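You operate a simulated robot arm through the tools that you are given. There is no shell and no other tool.

You are at the controls of a simulated robot arm. One attempt, no reset.

JOB
Set the red and white stop dials to 35, then try both stops.
Fine: swing the tiller to each stop; leave it in the middle.

It is judged by the outcome, as a careful person would: the job done as asked, and still so three seconds after it is handed in. It fails if anything else is knocked over, pushed out of place, dropped, spilled or broken.

ROBOT AND FRAMES
A 6-joint arm with a two-finger parallel gripper, fixed in place. Base frame: the origin is at the foot of the arm, x ahead of it, y to its left, z up. Units: m, rad, N and s.
With the tool pointing down near the work surface it reaches from about 0.2 to 0.72 m from the base axis. Its first joint turns from -1.152 to 1.152 rad. Payload 2.45 kg.
The tool frame sits at the grasp point between the pads (the TCP): z along the fingers, y along the line on which they close. The tips reach 0.024 m beyond it. Largest opening 0.068 m; finger width 0.017, thickness 0.01; the body of the gripper, 0.04 by 0.07 m, starts 0.041 m behind the TCP.
Orientation is that of the tool frame in the base frame, as [roll, pitch, yaw] about the fixed x, y, z axes, in that order (R = Rz(yaw) Ry(pitch) Rx(roll)). With the fingers straight down and closing along the base's y, the tool's x points along the base's -x, its y along +y and its z along -z.

CONTROLS
- The arm moves only by the tool drive_tool. Its argument "deltas" is one flat list of numbers, 7 for each row, row after row: the opening in per cent of the stroke, from 0 (shut) to 100 (fully open), then the shift along the base's x, y, z in units of 250 mm (1.0 is 250 mm), then the turn, a rotation vector about the base's x, y, z in units of 60 degrees (1.0 is 60 degrees). In form: [hand, dx, dy, dz, rx, ry, rz, hand, dx, dy, dz, rx, ry, rz, ...]. A call has 1 to 20 rows; each row is the pose to reach, as a shift and turn from the pose commanded when the call began. A call with a number of a shift or a turn outside -1 to 1 is refused whole. A row lasts 0.2 s, in which the tool goes at most 0.05 m and 0.15 rad; a call with a longer step from one row to the next is refused whole, and so is a gripper value outside its range. A pose out of reach is approached as far as the arm can. The call stops where the force on the tool passes 40 N (or 10 N more than at its start, if that is more) or the arm is blocked; 0.2 s more then pass. Each finger travels about 0.108 m/s and halts on what it meets, pressing with about 41 N; the grip force reading is that of the motor and also rises with nothing between the fingers. The clock runs only during rows and for 0.2 s after the last one: add rows that repeat a pose to give the fingers time. The reply holds the time, the measured pose of the TCP, the force on the tool along the base axes, the opening and the grip force, in the units named above and with some noise, with the torque about the TCP (base axes, N m) and any sound that the robot's microphone picked up.
- Cameras (640 x 400 px; columns grow to the right, rows downward): "scene" is fixed at [0.1722, 0.4226, 1.4538]; the picture's right is [-0.67, -0.74, 0.00], its down [-0.49, 0.45, -0.75] and it looks along [0.55, -0.50, -0.67] (base axes); focal length 347 px, centre (320, 200). "wrist" rides on the gripper at [0.084, 0.011, -0.075] in the tool frame; the picture's right is [-0.13, 0.99, 0.00], its down [-0.60, -0.08, -0.79] and it looks along [-0.79, -0.10, 0.61] (tool axes); focal length 251 px, centre (320, 200). There is no depth. A picture from a camera that has moved, and an enlarged one, comes with that camera's place and axes in the base frame and with its lens.
- capture(camera): a new picture of that camera. No time passes.
- zoom(camera, box): a new picture of the part [left, top, right, bottom] of that camera's present view, enlarged. No time passes.
- job_done(): hands the job in; it is judged then, once.

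Places have to be worked out from the pictures, the camera data and where the tool is seen. Open the gripper and draw the arm clear of the work before you hand the job in, unless the task says otherwise.

The tools are called after ">>>" as name(argument=value, ...) on one line, values as JSON. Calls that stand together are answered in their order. drive_tool: Moves the arm, as the interface text tells. Its arguments: {"type":"object","properties":{"deltas":{"type":"array"}},"required":["deltas"]} The other tools are called the same way: capture (camera) takes a picture; zoom (camera, box) takes an enlarged picture of a part of a camera's view; job_done () hands the job in.

At the start:

```text
clock: 0.0
tcp_pos: [0.4448, -0.1625, 1.1163]
ee_rot: [-3.14, 0.002, -3.14]
force: [0.0, 0.3, -0.6]
wrist_torque: [0.01, -0.04, 0.01]
grip_width: 0.0682
grip_force: 0.1
```

scene: 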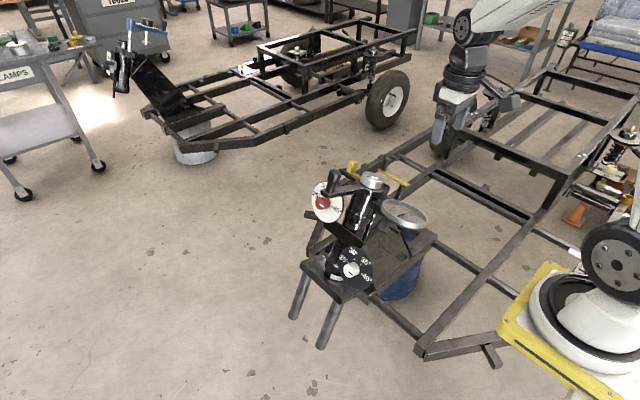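
wrist: 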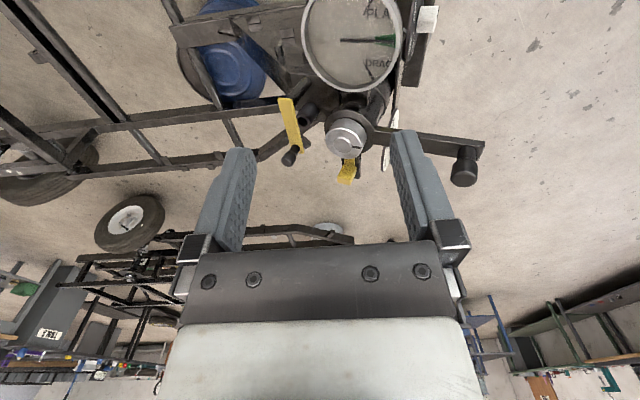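

The scene shows a trailer frame corner with a mechanism: a tiller head with a gauge, dials and a crank. I'll enlarge it to understand the parts.

>>> zoom(camera="scene", box=[270, 140, 450, 300])

>>> zoom(camera="scene", box=[300, 160, 390, 230])

>>> zoom(camera="scene", box=[300, 230, 390, 300])

>>> zoom(camera="wrist", box=[160, 0, 500, 210])

```text
2.50 times, centred on (360, 220) of scene
camera zoom: at [0.1722, 0.4226, 1.4538], right [-0.67, -0.74, 0.0], down [-0.49, 0.45, -0.75], along [0.55, -0.5, -0.67], focal length 866 px, centre (220, 150)
```

zoom: 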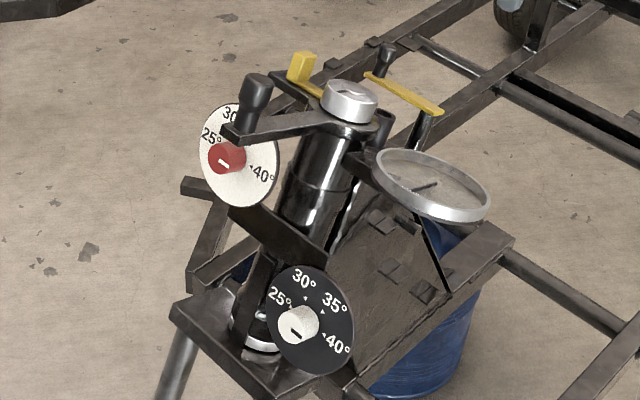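

```text
5.71 times, centred on (345, 195) of scene
camera zoom: at [0.1722, 0.4226, 1.4538], right [-0.67, -0.74, 0.0], down [-0.49, 0.45, -0.75], along [0.55, -0.5, -0.67], focal length 1981 px, centre (177, 229)
```

zoom: 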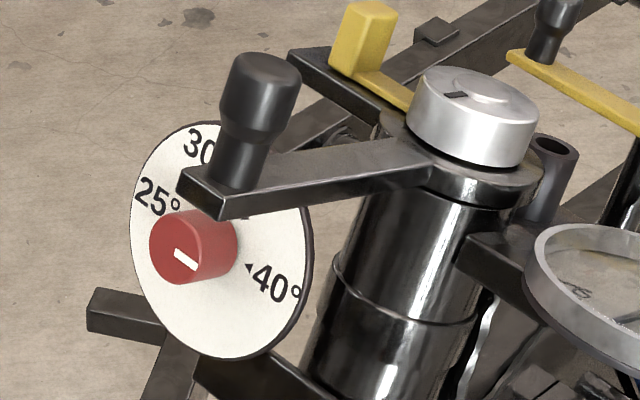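

```text
5.71 times, centred on (345, 265) of scene
camera zoom: at [0.1722, 0.4226, 1.4538], right [-0.67, -0.74, 0.0], down [-0.49, 0.45, -0.75], along [0.55, -0.5, -0.67], focal length 1981 px, centre (177, -171)
```

zoom: 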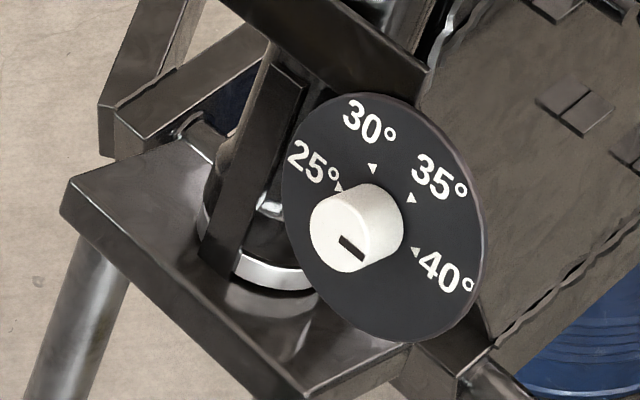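

```text
1.88 times, centred on (330, 105) of wrist
camera zoom: at [0.3601, -0.1513, 1.1901], right [0.13, 0.99, 0.0], down [0.6, -0.08, 0.79], along [0.79, -0.1, -0.61], focal length 473 px, centre (301, 379)
```

zoom: 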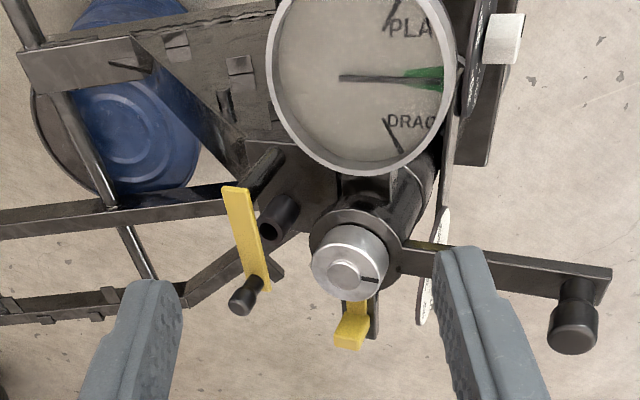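

The head top (silver cap) triangulates to about (0.60, -0.15, 0.91) and the tiller handle top to (0.60, -0.01, 0.99). The dials face roughly +y, so I'll shift to the +y side and turn the tool so that the wrist camera looks back along -y.

>>> drive_tool(deltas=[100, 0, 0.1, 0.02, 0, 0, -0.125, 100, 0, 0.25, 0.05, 0, 0, -0.25, 100, 0, 0.4, 0.05, 0, 0, -0.375, 100, 0.05, 0.55, 0.05, 0, 0, -0.5, 100, 0.1, 0.7, 0.05, 0, 0, -0.625, 100, 0.15, 0.85, 0.05, 0, 0, -0.75, 100, 0.2, 1.0, 0.05, 0, 0, -0.875, 100, 0.25, 1.0, 0.05, 0, 0, -1.0])

```text
clock: 1.8
tcp_pos: [0.506, 0.0886, 1.1271]
ee_rot: [-3.141, 0.003, 2.092]
force: [-1.0, 0.0, -0.9]
wrist_torque: [0.0, -0.02, 0.02]
grip_width: 0.0681
grip_force: 0.1
```

The move went as commanded. I'll turn another 30 degrees so the camera looks along -y, and take pictures.

>>> drive_tool(deltas=[100, 0.05, 0.1, 0, 0, 0, -0.125, 100, 0.1, 0.2, 0, 0, 0, -0.25, 100, 0.15, 0.3, 0, 0, 0, -0.375, 100, 0.2, 0.3, 0, 0, 0, -0.5])

>>> capture(camera="wrist")

>>> capture(camera="scene")

```text
clock: 2.8
tcp_pos: [0.5576, 0.1626, 1.1289]
ee_rot: [-3.14, 0.0, 1.57]
force: [-0.7, 0.5, 0.6]
wrist_torque: [-0.01, -0.01, -0.01]
grip_width: 0.068
grip_force: 0.1
```

```text
taken
camera wrist: at [0.5682, 0.2473, 1.2024], right [0.99, -0.13, 0.0], down [-0.08, -0.6, 0.79], along [-0.1, -0.79, -0.61], focal length 251 px, centre (320, 200)
```

wrist: 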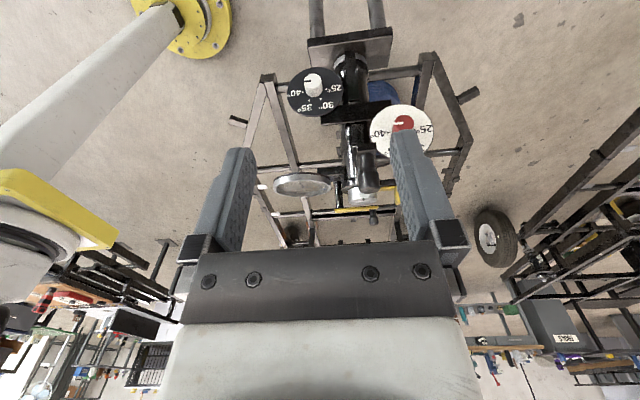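

```text
taken
```

scene: 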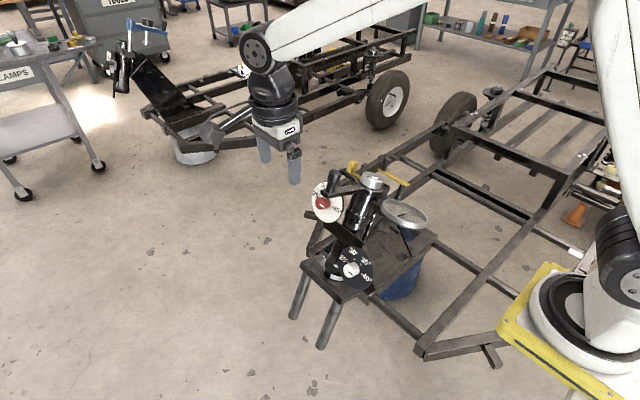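

The camera now faces the dials from the +y side. I'll enlarge that part of the wrist view.

>>> zoom(camera="wrist", box=[260, 40, 460, 220])

>>> zoom(camera="wrist", box=[280, 55, 350, 125])

>>> zoom(camera="wrist", box=[340, 90, 440, 220])

```text
2.22 times, centred on (360, 130) of wrist
camera zoom: at [0.5682, 0.2473, 1.2024], right [0.99, -0.13, 0.0], down [-0.08, -0.6, 0.79], along [-0.1, -0.79, -0.61], focal length 559 px, centre (231, 356)
```

zoom: 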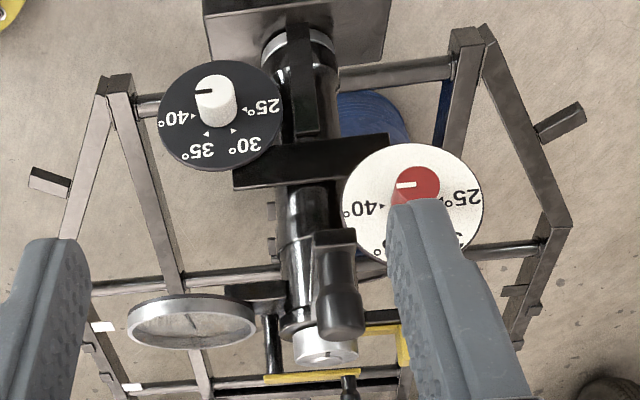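

```text
5.71 times, centred on (315, 90) of wrist
camera zoom: at [0.5682, 0.2473, 1.2024], right [0.99, -0.13, 0.0], down [-0.08, -0.6, 0.79], along [-0.1, -0.79, -0.61], focal length 1437 px, centre (349, 829)
```

zoom: 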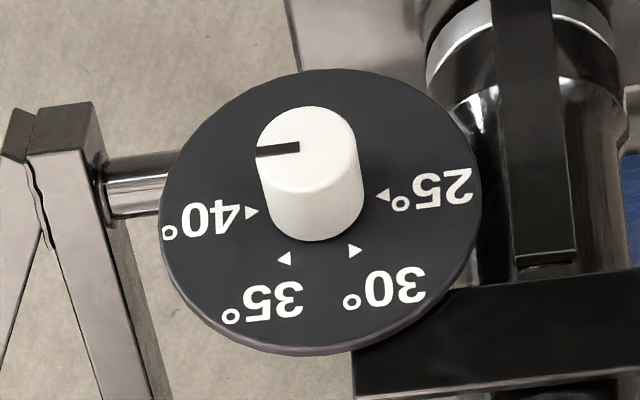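

```text
3.08 times, centred on (390, 155) of wrist
camera zoom: at [0.5682, 0.2473, 1.2024], right [0.99, -0.13, 0.0], down [-0.08, -0.6, 0.79], along [-0.1, -0.79, -0.61], focal length 774 px, centre (105, 338)
```

zoom: 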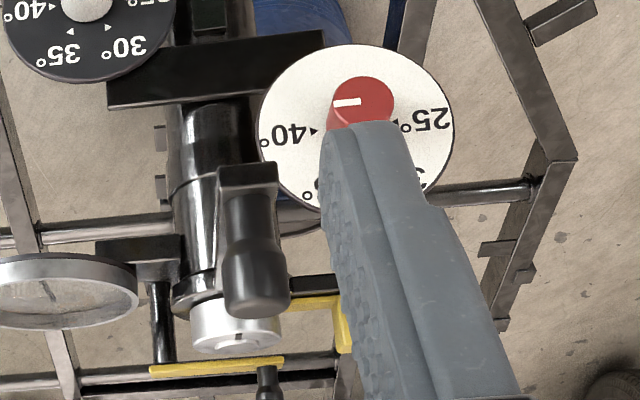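

Both knobs point at 40 (the label at the -x side), so each needs one step, positive about its outward (+y) axis. I'll zoom in closely on the tiller head and the yellow parts to see whether something locks the tiller.

>>> zoom(camera="wrist", box=[330, 150, 410, 230])

>>> zoom(camera="scene", box=[335, 155, 415, 205])

>>> zoom(camera="scene", box=[305, 160, 355, 230])

>>> zoom(camera="scene", box=[320, 195, 390, 265])

```text
5.00 times, centred on (370, 190) of wrist
camera zoom: at [0.5682, 0.2473, 1.2024], right [0.99, -0.13, 0.0], down [-0.08, -0.6, 0.79], along [-0.1, -0.79, -0.61], focal length 1257 px, centre (70, 250)
```

zoom: 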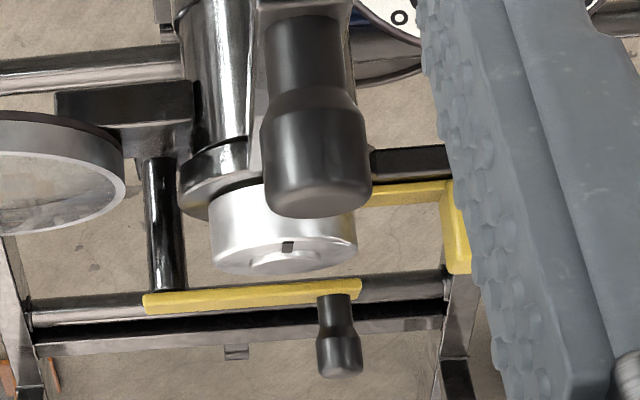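

```text
8.00 times, centred on (375, 180) of scene
camera zoom: at [0.1721, 0.4226, 1.4538], right [-0.67, -0.74, 0.0], down [-0.49, 0.45, -0.75], along [0.55, -0.5, -0.67], focal length 2773 px, centre (-120, 360)
```

zoom: 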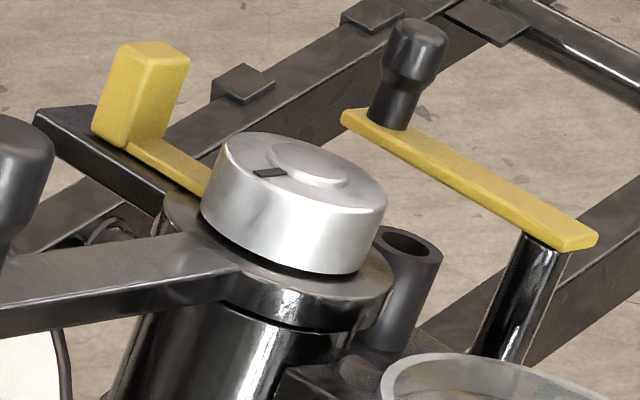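

```text
5.71 times, centred on (330, 195) of scene
camera zoom: at [0.1721, 0.4226, 1.4538], right [-0.67, -0.74, 0.0], down [-0.49, 0.45, -0.75], along [0.55, -0.5, -0.67], focal length 1981 px, centre (263, 229)
```

zoom: 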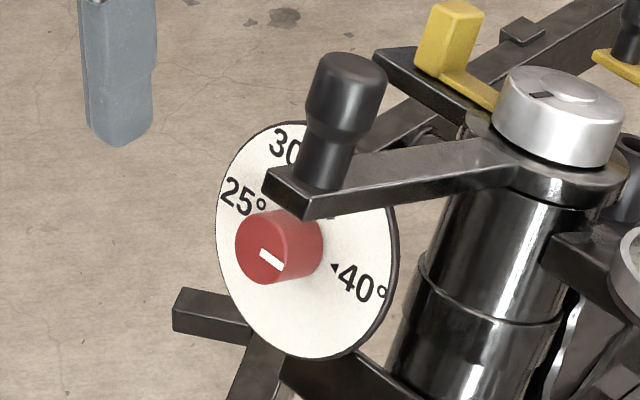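

```text
5.71 times, centred on (355, 230) of scene
camera zoom: at [0.1721, 0.4226, 1.4538], right [-0.67, -0.74, 0.0], down [-0.49, 0.45, -0.75], along [0.55, -0.5, -0.67], focal length 1981 px, centre (120, 29)
```

zoom: 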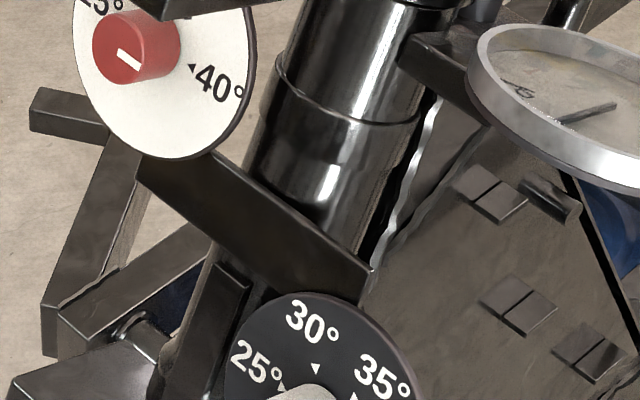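

The tiller looks free-standing, with the head axis leaning in the y-z plane. I place the white knob's front at about (0.523, 0.006, 0.722) and the red knob's front at (0.681, -0.039, 0.825), each about 35 mm across, with axes near (0, 0.96, 0.28). I'll tilt the tool toward -y up here in free space and check that the arm can hold that attitude.

>>> drive_tool(deltas=[100, 0, 0.05, 0, -0.125, 0, 0, 100, 0, 0.1, 0, -0.25, 0, 0, 100, 0, 0.1, 0, -0.375, 0, 0, 100, 0, 0.1, 0, -0.5, 0, 0, 100, 0, 0.1, 0, -0.625, 0, 0, 100, 0, 0.1, 0, -0.75, 0, 0, 100, 0, 0.1, 0, -0.875, 0, 0, 100, 0, 0.1, 0, -1.0, 0, 0, 100, 0, 0.1, 0, -1.0, 0, 0])

>>> capture(camera="wrist")

>>> capture(camera="scene")

```text
clock: 4.8
tcp_pos: [0.5568, 0.188, 1.1282]
ee_rot: [-3.141, 1.051, 1.575]
force: [-0.1, 1.2, 0.6]
wrist_torque: [0.01, 0.01, -0.02]
grip_width: 0.0679
grip_force: 0.2
```

```text
taken
camera wrist: at [0.5674, 0.2947, 1.0921], right [0.99, -0.06, 0.11], down [-0.08, 0.39, 0.92], along [-0.1, -0.92, 0.38], focal length 251 px, centre (320, 200)
```

wrist: 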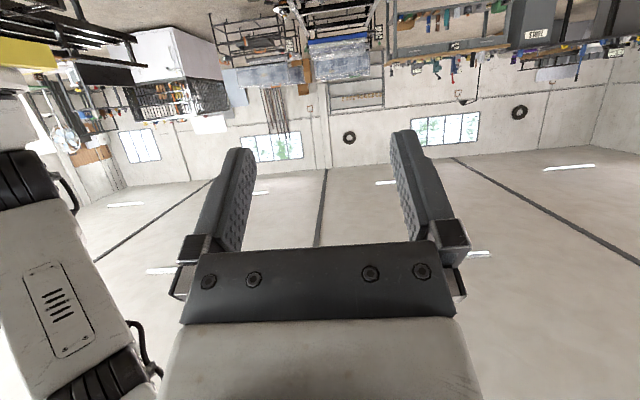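

```text
taken
```

scene: 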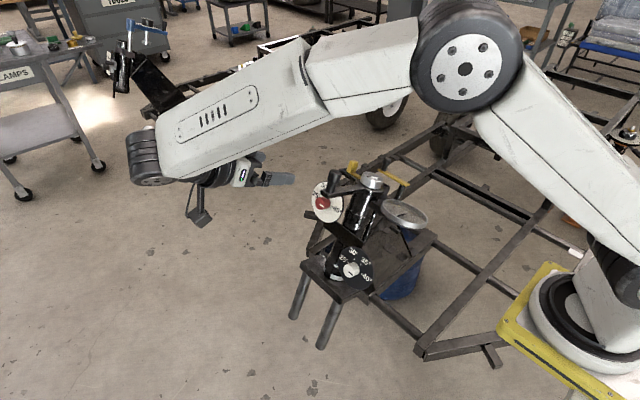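

The attitude is held fine (pitch 60 degrees) and the arm is clear of the mechanism. I'll tilt the last 13.5 degrees to match the dial normal and descend partway, staying out at y≈0.19.

>>> drive_tool(deltas=[100, -0.02, 0, -0.12, -0.045, 0, 0, 100, -0.05, 0, -0.28, -0.09, 0, 0, 100, -0.08, 0, -0.44, -0.135, 0, 0, 100, -0.11, 0, -0.6, -0.18, 0, 0, 100, -0.14, 0, -0.76, -0.225, 0, 0, 100, -0.14, 0, -0.88, -0.225, 0, 0, 100, -0.14, 0, -1.0, -0.225, 0, 0, 100, -0.14, 0, -1.0, -0.225, 0, 0])

>>> capture(camera="wrist")

>>> capture(camera="scene")

```text
clock: 6.6
tcp_pos: [0.5221, 0.1879, 0.8778]
ee_rot: [-3.138, 1.281, 1.571]
force: [0.0, -0.1, 0.7]
wrist_torque: [0.0, -0.02, 0.0]
grip_width: 0.0681
grip_force: 0.1
```

```text
taken
camera wrist: at [0.533, 0.284, 0.8178], right [0.99, -0.04, 0.12], down [-0.08, 0.59, 0.8], along [-0.1, -0.81, 0.58], focal length 251 px, centre (320, 200)
```

wrist: 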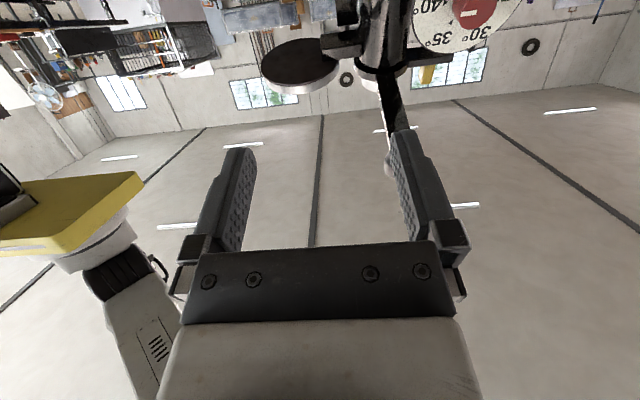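

```text
taken
```

scene: 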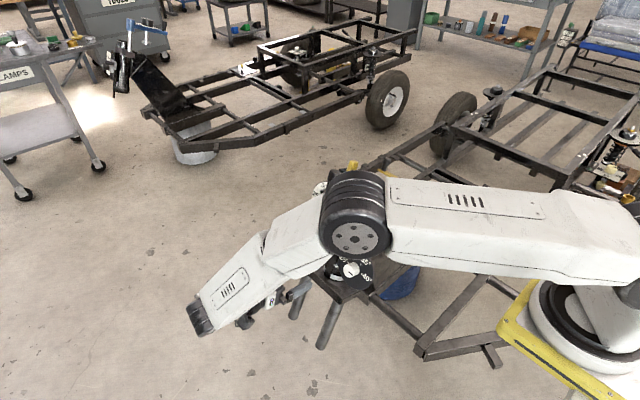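

The tool is now at (0.522, 0.188, 0.878) and square to the dials. I'll enlarge the red dial in the wrist view and look at where the elbow is in the scene.

>>> zoom(camera="wrist", box=[330, 0, 530, 120])

>>> zoom(camera="scene", box=[180, 150, 440, 350])

```text
3.20 times, centred on (430, 60) of wrist
camera zoom: at [0.533, 0.284, 0.8178], right [0.99, -0.04, 0.12], down [-0.08, 0.59, 0.8], along [-0.1, -0.81, 0.58], focal length 805 px, centre (-32, 648)
```

zoom: 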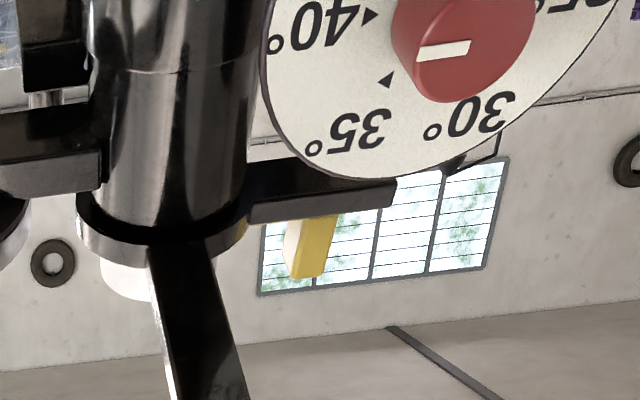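

```text
2.00 times, centred on (310, 250) of scene
camera zoom: at [0.1722, 0.4226, 1.4538], right [-0.67, -0.74, 0.0], down [-0.49, 0.45, -0.75], along [0.55, -0.5, -0.67], focal length 693 px, centre (340, 100)
```

zoom: 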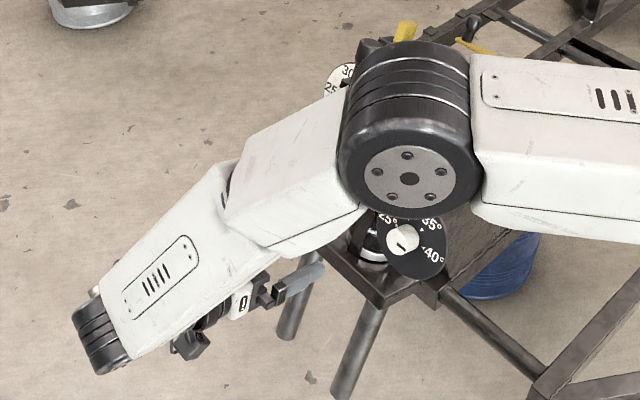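

The elbow is well above and in front of the mechanism, so the descent is clear. I'll go down to about 0.10 m out from the white knob along its axis.

>>> drive_tool(deltas=[100, 0, 0, -0.15, 0, 0, 0, 100, 0, 0, -0.3, 0, 0, 0, 100, 0, -0.05, -0.4, 0, 0, 0, 100, 0, -0.17, -0.46, 0, 0, 0, 100, 0, -0.3, -0.5, 0, 0, 0, 100, 0, -0.345, -0.513, 0, 0, 0, 100, 0, -0.345, -0.513, 0, 0, 0])

>>> capture(camera="wrist")

>>> capture(camera="scene")

```text
clock: 8.2
tcp_pos: [0.5219, 0.1008, 0.7497]
ee_rot: [-3.139, 1.284, 1.575]
force: [0.1, -0.1, -0.3]
wrist_torque: [0.03, -0.02, 0.0]
grip_width: 0.0679
grip_force: 0.1
```

```text
taken
camera wrist: at [0.5328, 0.197, 0.6898], right [0.99, -0.04, 0.12], down [-0.08, 0.59, 0.8], along [-0.1, -0.81, 0.58], focal length 251 px, centre (320, 200)
```

wrist: 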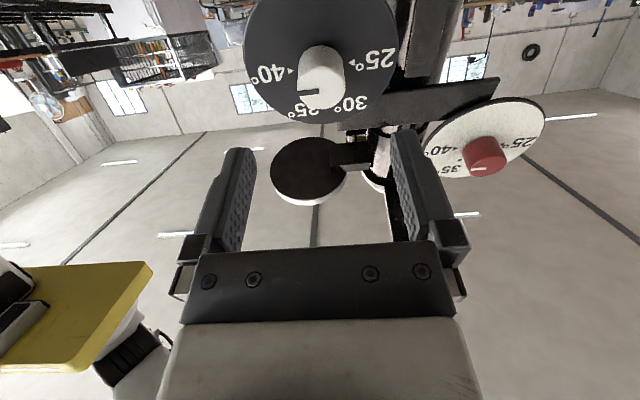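

```text
taken
```

scene: 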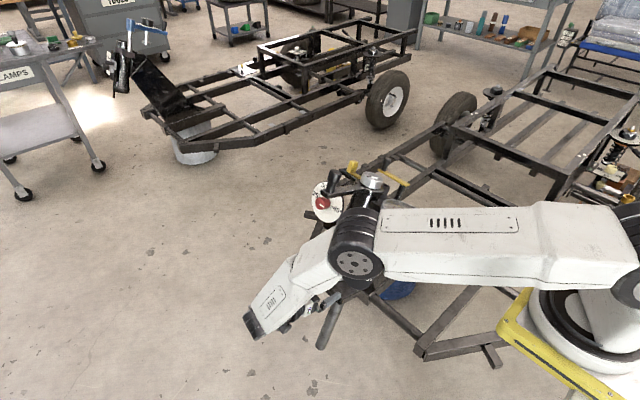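

The tool axis point 0.1 m ahead should appear at about (320, 74), and the knob's face is centred near (321, 77), so the alignment looks good. I'll enlarge to check the dial's tilt and pointer.

>>> zoom(camera="wrist", box=[230, 0, 410, 130])

>>> zoom(camera="wrist", box=[410, 80, 560, 190])

>>> zoom(camera="scene", box=[230, 150, 450, 350])

```text
3.08 times, centred on (320, 65) of wrist
camera zoom: at [0.5328, 0.197, 0.6898], right [0.99, -0.04, 0.12], down [-0.08, 0.59, 0.8], along [-0.1, -0.81, 0.58], focal length 774 px, centre (320, 615)
```

zoom: 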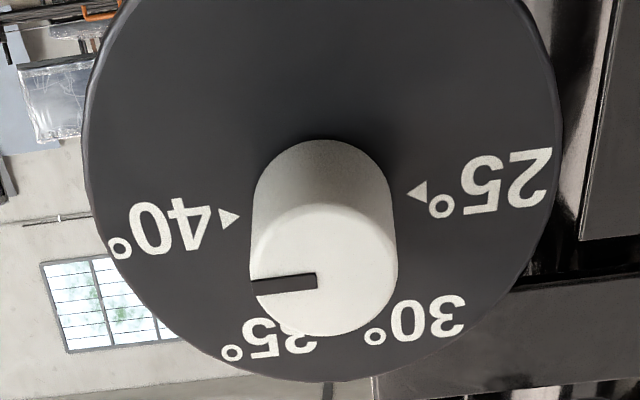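

```text
3.64 times, centred on (485, 135) of wrist
camera zoom: at [0.5328, 0.197, 0.6898], right [0.99, -0.04, 0.12], down [-0.08, 0.59, 0.8], along [-0.1, -0.81, 0.58], focal length 914 px, centre (-280, 436)
```

zoom: 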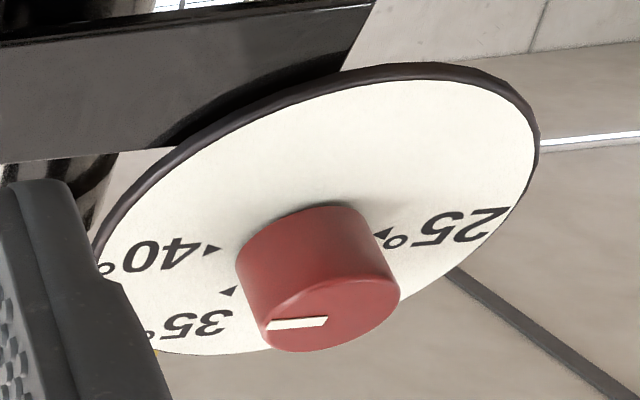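

```text
2.00 times, centred on (340, 250) of scene
camera zoom: at [0.1722, 0.4226, 1.4538], right [-0.67, -0.74, 0.0], down [-0.49, 0.45, -0.75], along [0.55, -0.5, -0.67], focal length 693 px, centre (280, 100)
```

zoom: 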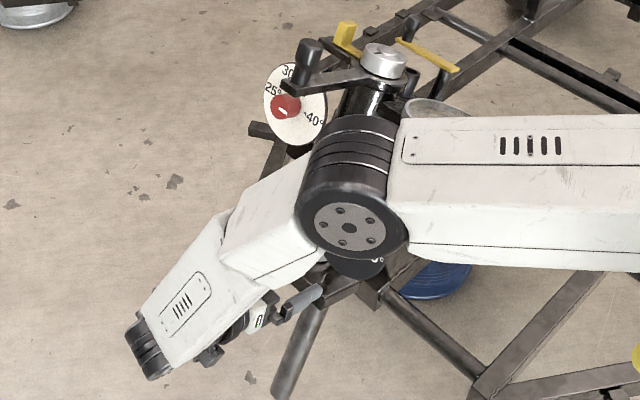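

Comparing views, the white knob's face centre comes out nearer (0.523, 0.008, 0.729), about 6 mm above the tool axis. I'll move 45 mm closer with that correction and re-measure.

>>> drive_tool(deltas=[100, 0.001, -0.09, -0.015, 0, 0, 0, 100, 0.002, -0.179, -0.029, 0, 0, 0, 100, 0.002, -0.179, -0.029, 0, 0, 0])

>>> zoom(camera="wrist", box=[220, 20, 420, 180])

>>> capture(camera="wrist")

```text
clock: 9.0
tcp_pos: [0.5225, 0.0572, 0.7432]
ee_rot: [-3.14, 1.285, 1.572]
force: [-0.9, -0.9, 0.3]
wrist_torque: [-0.03, 0.02, 0.05]
grip_width: 0.068
grip_force: 0.0
```

```text
2.50 times, centred on (320, 100) of wrist
camera zoom: at [0.5338, 0.1523, 0.6825], right [0.99, -0.04, 0.12], down [-0.08, 0.59, 0.8], along [-0.1, -0.81, 0.58], focal length 629 px, centre (320, 450)
```

zoom: 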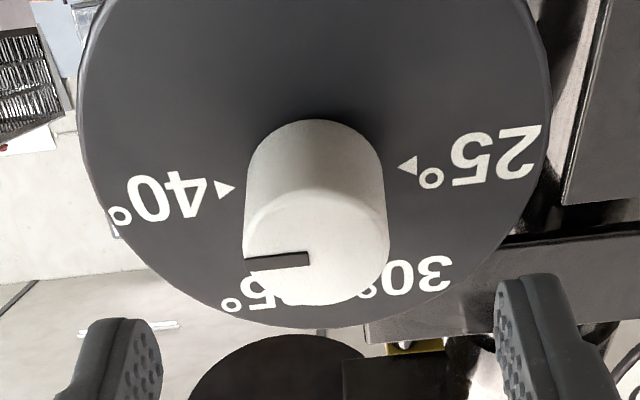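

```text
taken
camera wrist: at [0.5338, 0.1523, 0.6825], right [0.99, -0.04, 0.12], down [-0.08, 0.59, 0.8], along [-0.1, -0.81, 0.58], focal length 251 px, centre (320, 200)
```

wrist: 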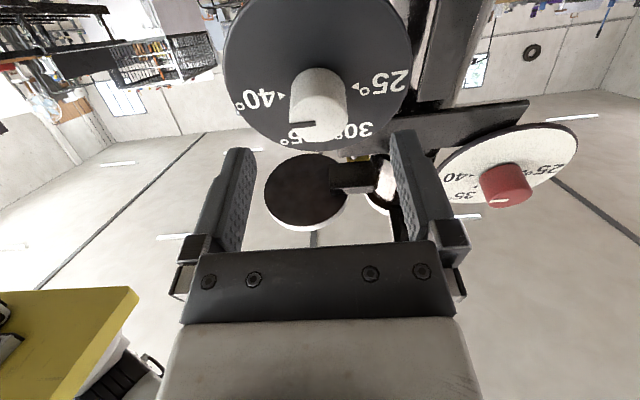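

Triangulating over three views gives the knob face centre at (0.5225, 0.007, 0.729), the base centre at (0.5225, -0.018, 0.7195), and a dial normal about 24 degrees above horizontal. I'll correct the tool tilt by +7.6 degrees about x and stand about 40 mm off the face.

>>> drive_tool(deltas=[100, 0, -0.03, 0.004, 0.0634, 0, 0, 100, 0, -0.054, 0.0084, 0.1267, 0, 0, 100, 0, -0.054, 0.0084, 0.1267, 0, 0])

>>> zoom(camera="wrist", box=[220, 20, 420, 180])

>>> zoom(camera="wrist", box=[420, 100, 620, 240])

```text
clock: 9.8
tcp_pos: [0.5233, 0.0421, 0.7456]
ee_rot: [-3.137, 1.153, 1.574]
force: [0.3, 0.6, 0.4]
wrist_torque: [0.01, 0.01, 0.0]
grip_width: 0.0681
grip_force: 0.2
```

```text
2.50 times, centred on (320, 100) of wrist
camera zoom: at [0.5335, 0.146, 0.6981], right [0.99, -0.05, 0.12], down [-0.08, 0.48, 0.88], along [-0.1, -0.88, 0.47], focal length 629 px, centre (320, 450)
```

zoom: 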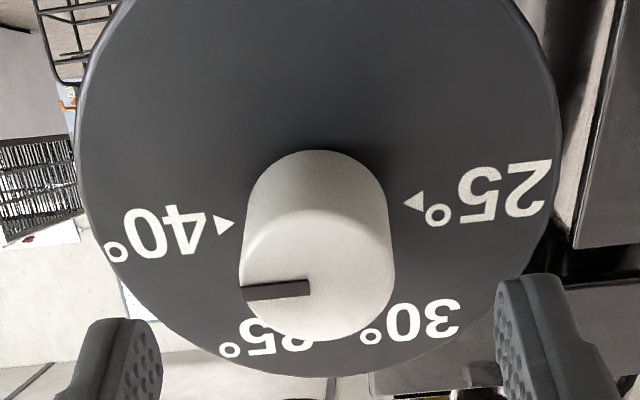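

```text
2.86 times, centred on (520, 170) of wrist
camera zoom: at [0.5335, 0.146, 0.6981], right [0.99, -0.05, 0.12], down [-0.08, 0.48, 0.88], along [-0.1, -0.88, 0.47], focal length 718 px, centre (-251, 286)
```

zoom: 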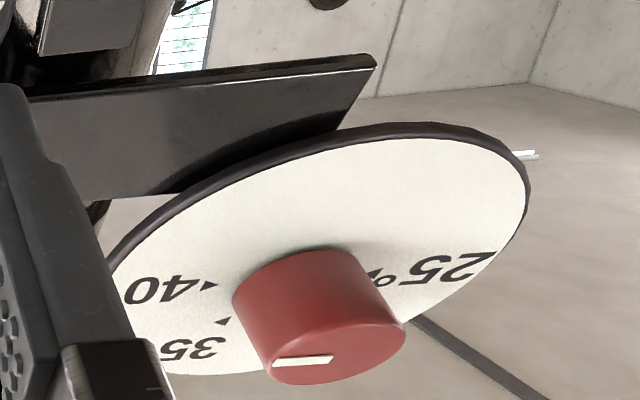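

With the tilt corrected, the face and base of the knob both sit on the tool axis (face at about 38 mm, disc at about 61 mm ahead). I'll advance 33 mm so the fingertips straddle the knob a few mm short of the disc, then close gently.

>>> drive_tool(deltas=[100, 0, -0.06, -0.0267, 0, 0, 0, 100, 0, -0.1206, -0.0537, 0, 0, 0, 100, 0, -0.1206, -0.0537, 0, 0, 0, 80, 0, -0.1206, -0.0537, 0, 0, 0, 60, 0, -0.1206, -0.0537, 0, 0, 0])

>>> capture(camera="wrist")

```text
clock: 11.0
tcp_pos: [0.5227, 0.0132, 0.7321]
ee_rot: [-3.139, 1.151, 1.572]
force: [0.9, 0.3, -0.8]
wrist_torque: [-0.03, 0.01, 0.04]
grip_width: 0.0409
grip_force: 0.0
```

```text
taken
camera wrist: at [0.5329, 0.1163, 0.6843], right [0.99, -0.05, 0.12], down [-0.08, 0.48, 0.87], along [-0.1, -0.88, 0.47], focal length 251 px, centre (320, 200)
```

wrist: 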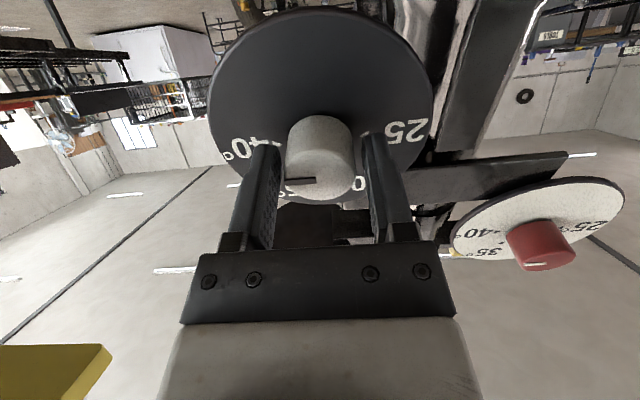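

The knob is centred between the fingers. I'll close on it and check the grip readings before turning.

>>> drive_tool(deltas=[45, 0, 0, 0, 0, 0, 0, 35, 0, 0, 0, 0, 0, 0, 30, 0, 0, 0, 0, 0, 0])

>>> zoom(camera="wrist", box=[220, 60, 420, 220])

```text
clock: 11.8
tcp_pos: [0.5226, 0.0124, 0.7311]
ee_rot: [-3.135, 1.152, 1.574]
force: [-5.4, 0.8, 2.3]
wrist_torque: [0.24, -0.14, 0.36]
grip_width: 0.0337
grip_force: 45.0
```

```text
2.50 times, centred on (320, 140) of wrist
camera zoom: at [0.5325, 0.1163, 0.6843], right [0.99, -0.05, 0.12], down [-0.08, 0.48, 0.87], along [-0.1, -0.88, 0.47], focal length 629 px, centre (320, 350)
```

zoom: 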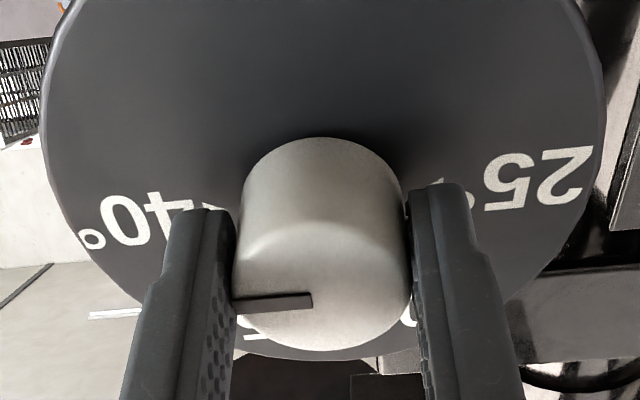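

The grip is solid at 33.7 mm. I'll turn the first half of the step, 30 degrees positive about the knob axis (0, 0.9135, 0.4067), and check the load and the view.

>>> drive_tool(deltas=[30, 0, 0, 0, 0, 0.1142, 0.0508, 30, 0, 0, 0, 0, 0.2284, 0.1017, 30, 0, 0, 0, 0, 0.3426, 0.1525, 30, 0, 0, 0, 0, 0.4568, 0.2034])

>>> capture(camera="wrist")

>>> capture(camera="scene")

```text
clock: 12.8
tcp_pos: [0.5209, 0.0129, 0.7312]
ee_rot: [-2.292, 0.906, 2.531]
force: [-16.0, 10.8, 3.9]
wrist_torque: [0.29, 0.54, -1.2]
grip_width: 0.0339
grip_force: 45.0
```

```text
taken
camera wrist: at [0.488, 0.1138, 0.6899], right [0.92, 0.15, -0.36], down [0.24, 0.5, 0.83], along [0.31, -0.85, 0.42], focal length 251 px, centre (320, 200)
```

wrist: 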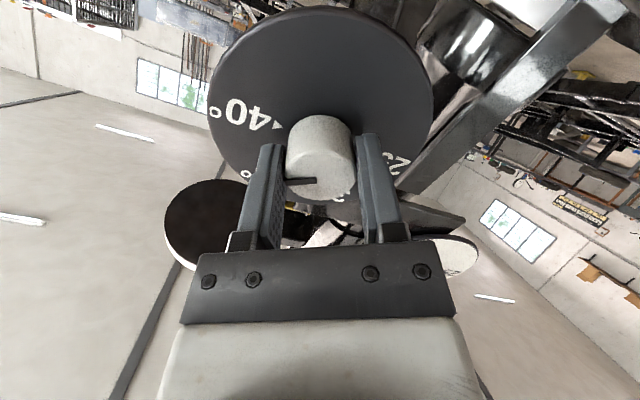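

```text
taken
```

scene: 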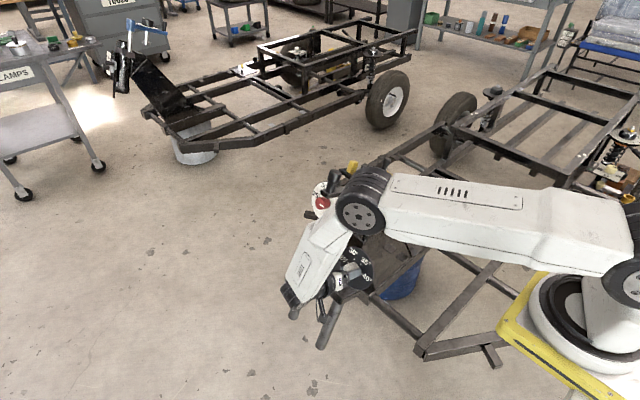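

The knob is turning with the gripper; there's a moderate side load (-16 N in x) from a small axis offset. I'll shift the commanded centre 1.5 mm toward -x and complete the remaining 30 degrees.

>>> drive_tool(deltas=[30, -0.006, 0.001, 0.0005, 0, 0.1142, 0.0508, 30, -0.006, 0.001, 0.0005, 0, 0.2284, 0.1017, 30, -0.006, 0.001, 0.0005, 0, 0.3426, 0.1525, 30, -0.006, 0.001, 0.0005, 0, 0.4568, 0.2034, 30, -0.006, 0.001, 0.0005, 0, 0.4568, 0.2034])

>>> zoom(camera="wrist", box=[190, 0, 450, 220])

>>> zoom(camera="scene", box=[270, 140, 450, 320])

```text
clock: 14.0
tcp_pos: [0.5196, 0.0126, 0.7332]
ee_rot: [-2.04, 0.474, 2.911]
force: [-16.7, 0.5, 15.7]
wrist_torque: [-0.38, 0.54, -1.41]
grip_width: 0.0338
grip_force: 45.1
```

```text
1.82 times, centred on (320, 110) of wrist
camera zoom: at [0.4527, 0.1026, 0.7147], right [0.61, 0.32, -0.73], down [0.49, 0.58, 0.66], along [0.63, -0.75, 0.19], focal length 457 px, centre (320, 364)
```

zoom: 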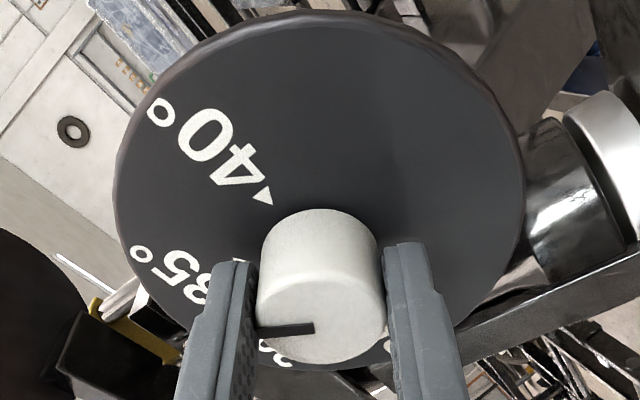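

```text
2.22 times, centred on (360, 230) of scene
camera zoom: at [0.1716, 0.4226, 1.4539], right [-0.67, -0.74, 0.0], down [-0.49, 0.45, -0.75], along [0.55, -0.5, -0.67], focal length 770 px, centre (231, 133)
```

zoom: 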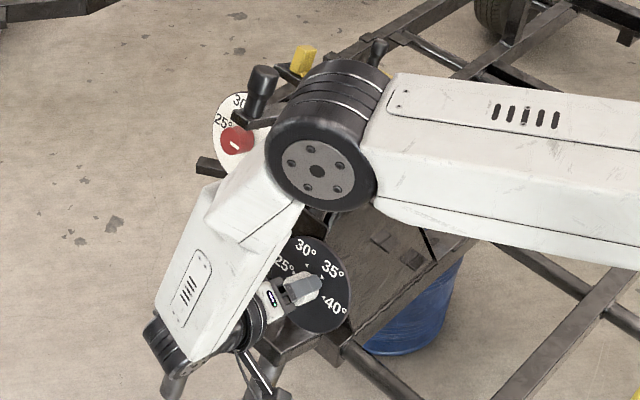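

The commanded 60 degrees is complete (the measured tool roll confirms 60.0). I'll open the fingers, back off along the knob axis, and read the dial.

>>> drive_tool(deltas=[55, 0, 0, 0, 0, 0, 0, 80, 0, 0, 0, 0, 0, 0, 100, 0, 0, 0, 0, 0, 0, 100, 0, 0, 0, 0, 0, 0, 100, 0, 0.09, 0.04, 0, 0, 0, 100, 0, 0.2, 0.089, 0, 0, 0, 100, 0, 0.3, 0.1336, 0, 0, 0, 100, 0, 0.3, 0.1336, 0, 0, 0])

>>> capture(camera="wrist")

>>> capture(camera="scene")

```text
clock: 15.8
tcp_pos: [0.521, 0.0887, 0.7652]
ee_rot: [-2.044, 0.473, 2.913]
force: [0.1, 0.1, -0.4]
wrist_torque: [0.0, 0.0, 0.01]
grip_width: 0.0681
grip_force: 0.2
```

```text
taken
camera wrist: at [0.4531, 0.1776, 0.7481], right [0.61, 0.32, -0.73], down [0.48, 0.57, 0.66], along [0.63, -0.75, 0.19], focal length 251 px, centre (320, 200)
```

wrist: 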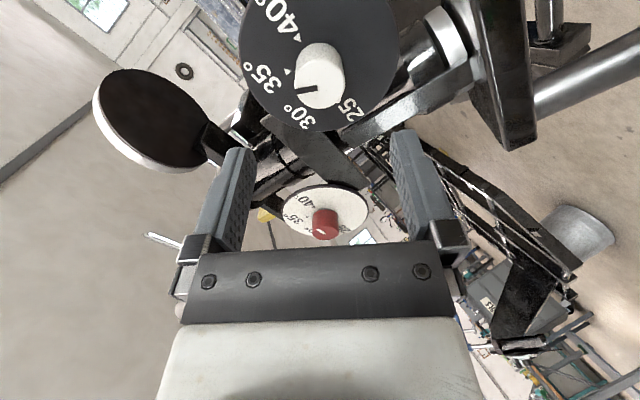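

```text
taken
```

scene: 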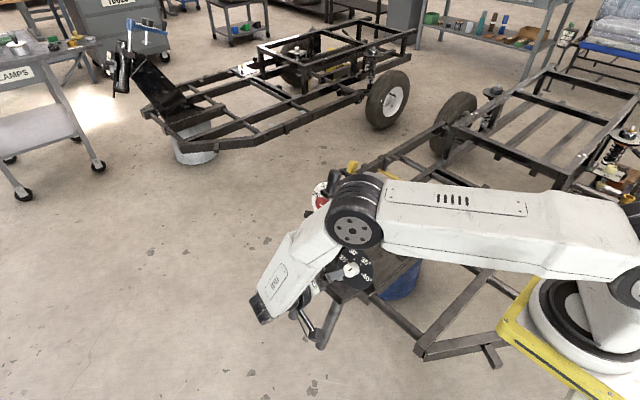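

The knob is released and the reading is visible. I'll enlarge the dial to check the pointer against the 35 mark.

>>> zoom(camera="wrist", box=[230, 0, 410, 140])

>>> zoom(camera="scene", box=[325, 235, 385, 300])

```text
2.86 times, centred on (320, 70) of wrist
camera zoom: at [0.4531, 0.1776, 0.7481], right [0.61, 0.32, -0.73], down [0.48, 0.57, 0.66], along [0.63, -0.75, 0.19], focal length 718 px, centre (320, 571)
```

zoom: 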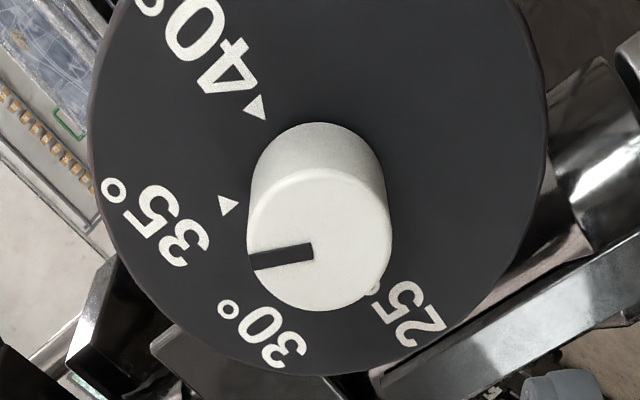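

```text
6.15 times, centred on (355, 268) of scene
camera zoom: at [0.1721, 0.4226, 1.4538], right [-0.67, -0.74, 0.0], down [-0.49, 0.45, -0.75], along [0.55, -0.5, -0.67], focal length 2133 px, centre (105, -215)
```

zoom: 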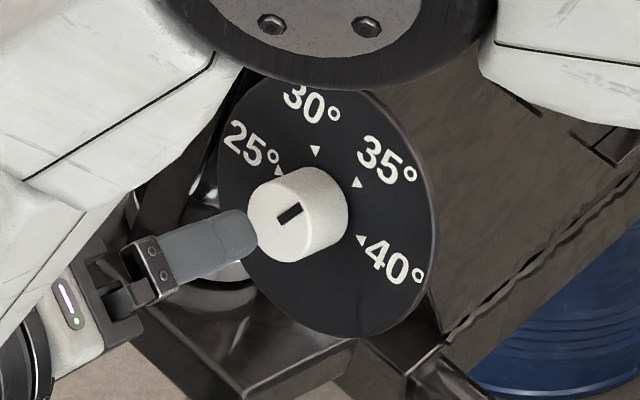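

The pointer reads at or within a few degrees of 35. I'll enlarge further to measure the pointer against the 35 triangle more precisely.

>>> zoom(camera="wrist", box=[270, 25, 370, 115])

>>> zoom(camera="scene", box=[340, 250, 370, 280])

```text
4.44 times, centred on (320, 70) of wrist
camera zoom: at [0.4531, 0.1776, 0.7481], right [0.61, 0.32, -0.73], down [0.48, 0.57, 0.66], along [0.63, -0.75, 0.19], focal length 1118 px, centre (320, 778)
```

zoom: 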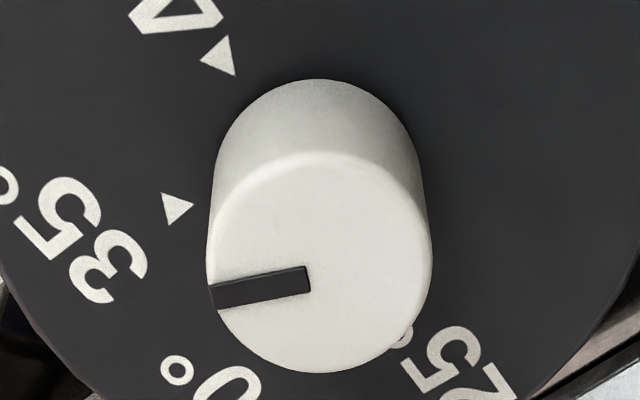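

```text
13.33 times, centred on (355, 265) of scene
camera zoom: at [0.1721, 0.4226, 1.4538], right [-0.67, -0.74, 0.0], down [-0.49, 0.45, -0.75], along [0.55, -0.5, -0.67], focal length 4621 px, centre (-147, -667)
```

zoom: 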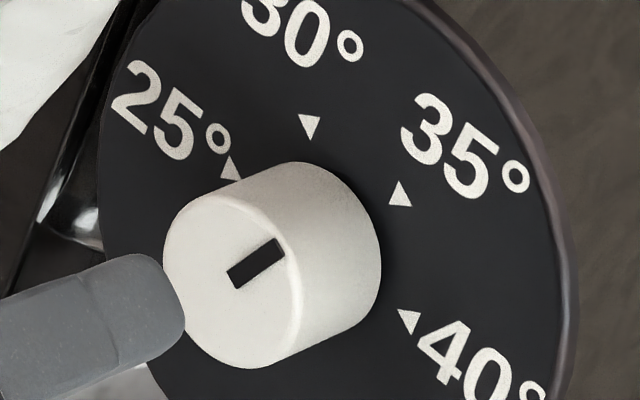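

Measured in two views, the pointer sits about 5 degrees past the 35 triangle (toward 30). The side loads show why: the knob axis is really about 3 mm above my tool axis, and it dragged on release. I'll recentre on the knob axis and roll the tool 45 degrees further so the 35 mark stays visible while I correct it.

>>> drive_tool(deltas=[100, 0.004, -0.014, 0.0068, 0, 0.1142, 0.0508, 100, 0.004, -0.014, 0.0068, 0, 0.2284, 0.1017, 100, 0.004, -0.014, 0.0068, 0, 0.3426, 0.1525, 100, 0.004, -0.014, 0.0068, 0, 0.4568, 0.2034, 100, 0.004, -0.014, 0.0068, 0, 0.571, 0.2542, 100, 0.004, -0.014, 0.0068, 0, 0.6851, 0.305, 100, 0.004, -0.014, 0.0068, 0, 0.6851, 0.305])

>>> zoom(camera="wrist", box=[230, 0, 410, 140])

>>> capture(camera="scene")

```text
clock: 17.4
tcp_pos: [0.5233, 0.085, 0.7677]
ee_rot: [-2.002, -0.242, -3.032]
force: [-0.2, 0.9, -0.4]
wrist_torque: [0.01, -0.01, -0.02]
grip_width: 0.068
grip_force: 0.0
```

```text
2.86 times, centred on (320, 70) of wrist
camera zoom: at [0.4376, 0.149, 0.8069], right [-0.13, 0.4, -0.91], down [0.6, 0.76, 0.25], along [0.79, -0.51, -0.34], focal length 718 px, centre (320, 571)
```

zoom: 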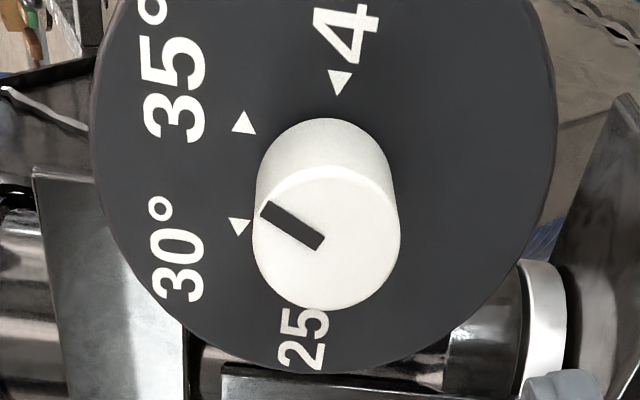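

```text
taken
```

scene: 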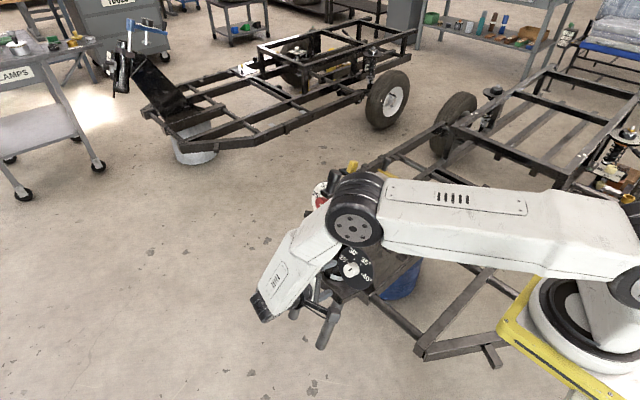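

In this view the pointer measures about 4 degrees past the 35 triangle. The tool axis is now centred on the knob; I'll go in, close, and look before making the small correction.

>>> drive_tool(deltas=[100, 0, -0.1, -0.0445, 0, 0, 0, 100, 0, -0.2, -0.089, 0, 0, 0, 100, 0, -0.3033, -0.135, 0, 0, 0, 80, 0, -0.3033, -0.135, 0, 0, 0, 60, 0, -0.3033, -0.135, 0, 0, 0, 50, 0, -0.3033, -0.135, 0, 0, 0, 40, 0, -0.3033, -0.135, 0, 0, 0, 40, 0, -0.3033, -0.135, 0, 0, 0])

>>> zoom(camera="wrist", box=[220, 40, 420, 200])

```text
clock: 19.2
tcp_pos: [0.5201, 0.0082, 0.7334]
ee_rot: [-2.003, -0.24, -3.035]
force: [-3.6, 3.2, -10.1]
wrist_torque: [0.03, -0.08, 0.17]
grip_width: 0.0357
grip_force: 5.5
```

```text
2.50 times, centred on (320, 120) of wrist
camera zoom: at [0.4368, 0.073, 0.7731], right [-0.13, 0.4, -0.91], down [0.6, 0.76, 0.25], along [0.79, -0.51, -0.34], focal length 629 px, centre (320, 400)
```

zoom: 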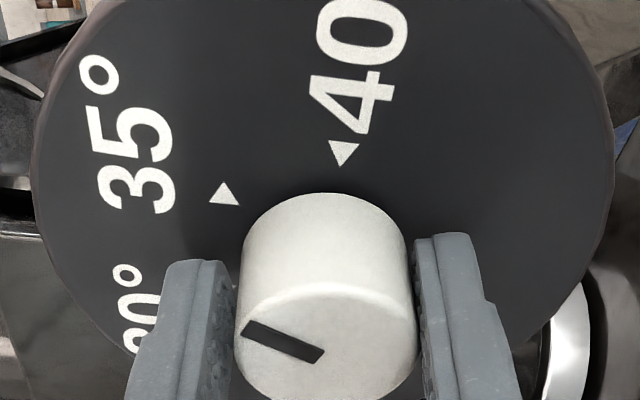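

One finger has met the knob but the grip isn't full yet (35.7 mm, 5.5 N). I'll close further and hold, then look again.

>>> drive_tool(deltas=[30, 0, 0, 0, 0, 0, 0, 25, 0, 0, 0, 0, 0, 0])

>>> zoom(camera="wrist", box=[220, 40, 420, 200])

>>> zoom(camera="scene", box=[325, 235, 385, 300])

```text
clock: 19.8
tcp_pos: [0.5205, 0.0093, 0.7323]
ee_rot: [-2.004, -0.243, -3.031]
force: [-6.0, 9.5, -23.8]
wrist_torque: [-0.47, 0.15, -0.32]
grip_width: 0.0338
grip_force: 45.0
```

```text
2.50 times, centred on (320, 120) of wrist
camera zoom: at [0.4364, 0.0732, 0.7725], right [-0.14, 0.4, -0.91], down [0.6, 0.76, 0.25], along [0.79, -0.51, -0.35], focal length 629 px, centre (320, 400)
```

zoom: 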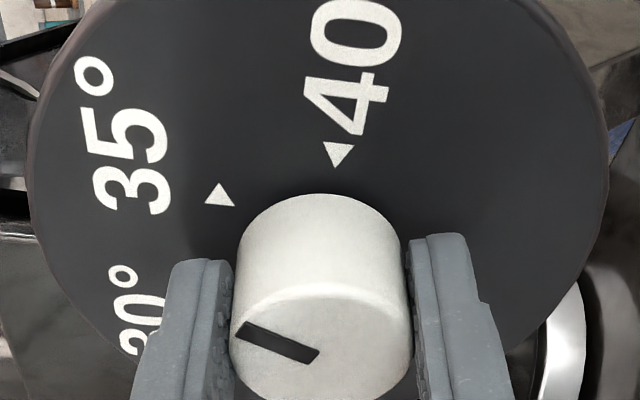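

```text
6.15 times, centred on (355, 268) of scene
camera zoom: at [0.1724, 0.4228, 1.4537], right [-0.67, -0.74, 0.0], down [-0.49, 0.45, -0.75], along [0.55, -0.5, -0.67], focal length 2133 px, centre (105, -215)
```

zoom: 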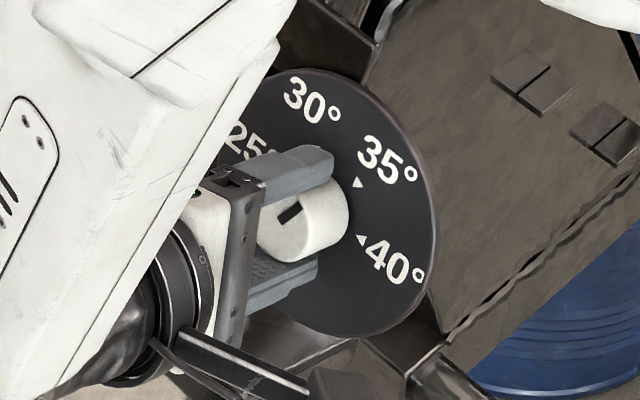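

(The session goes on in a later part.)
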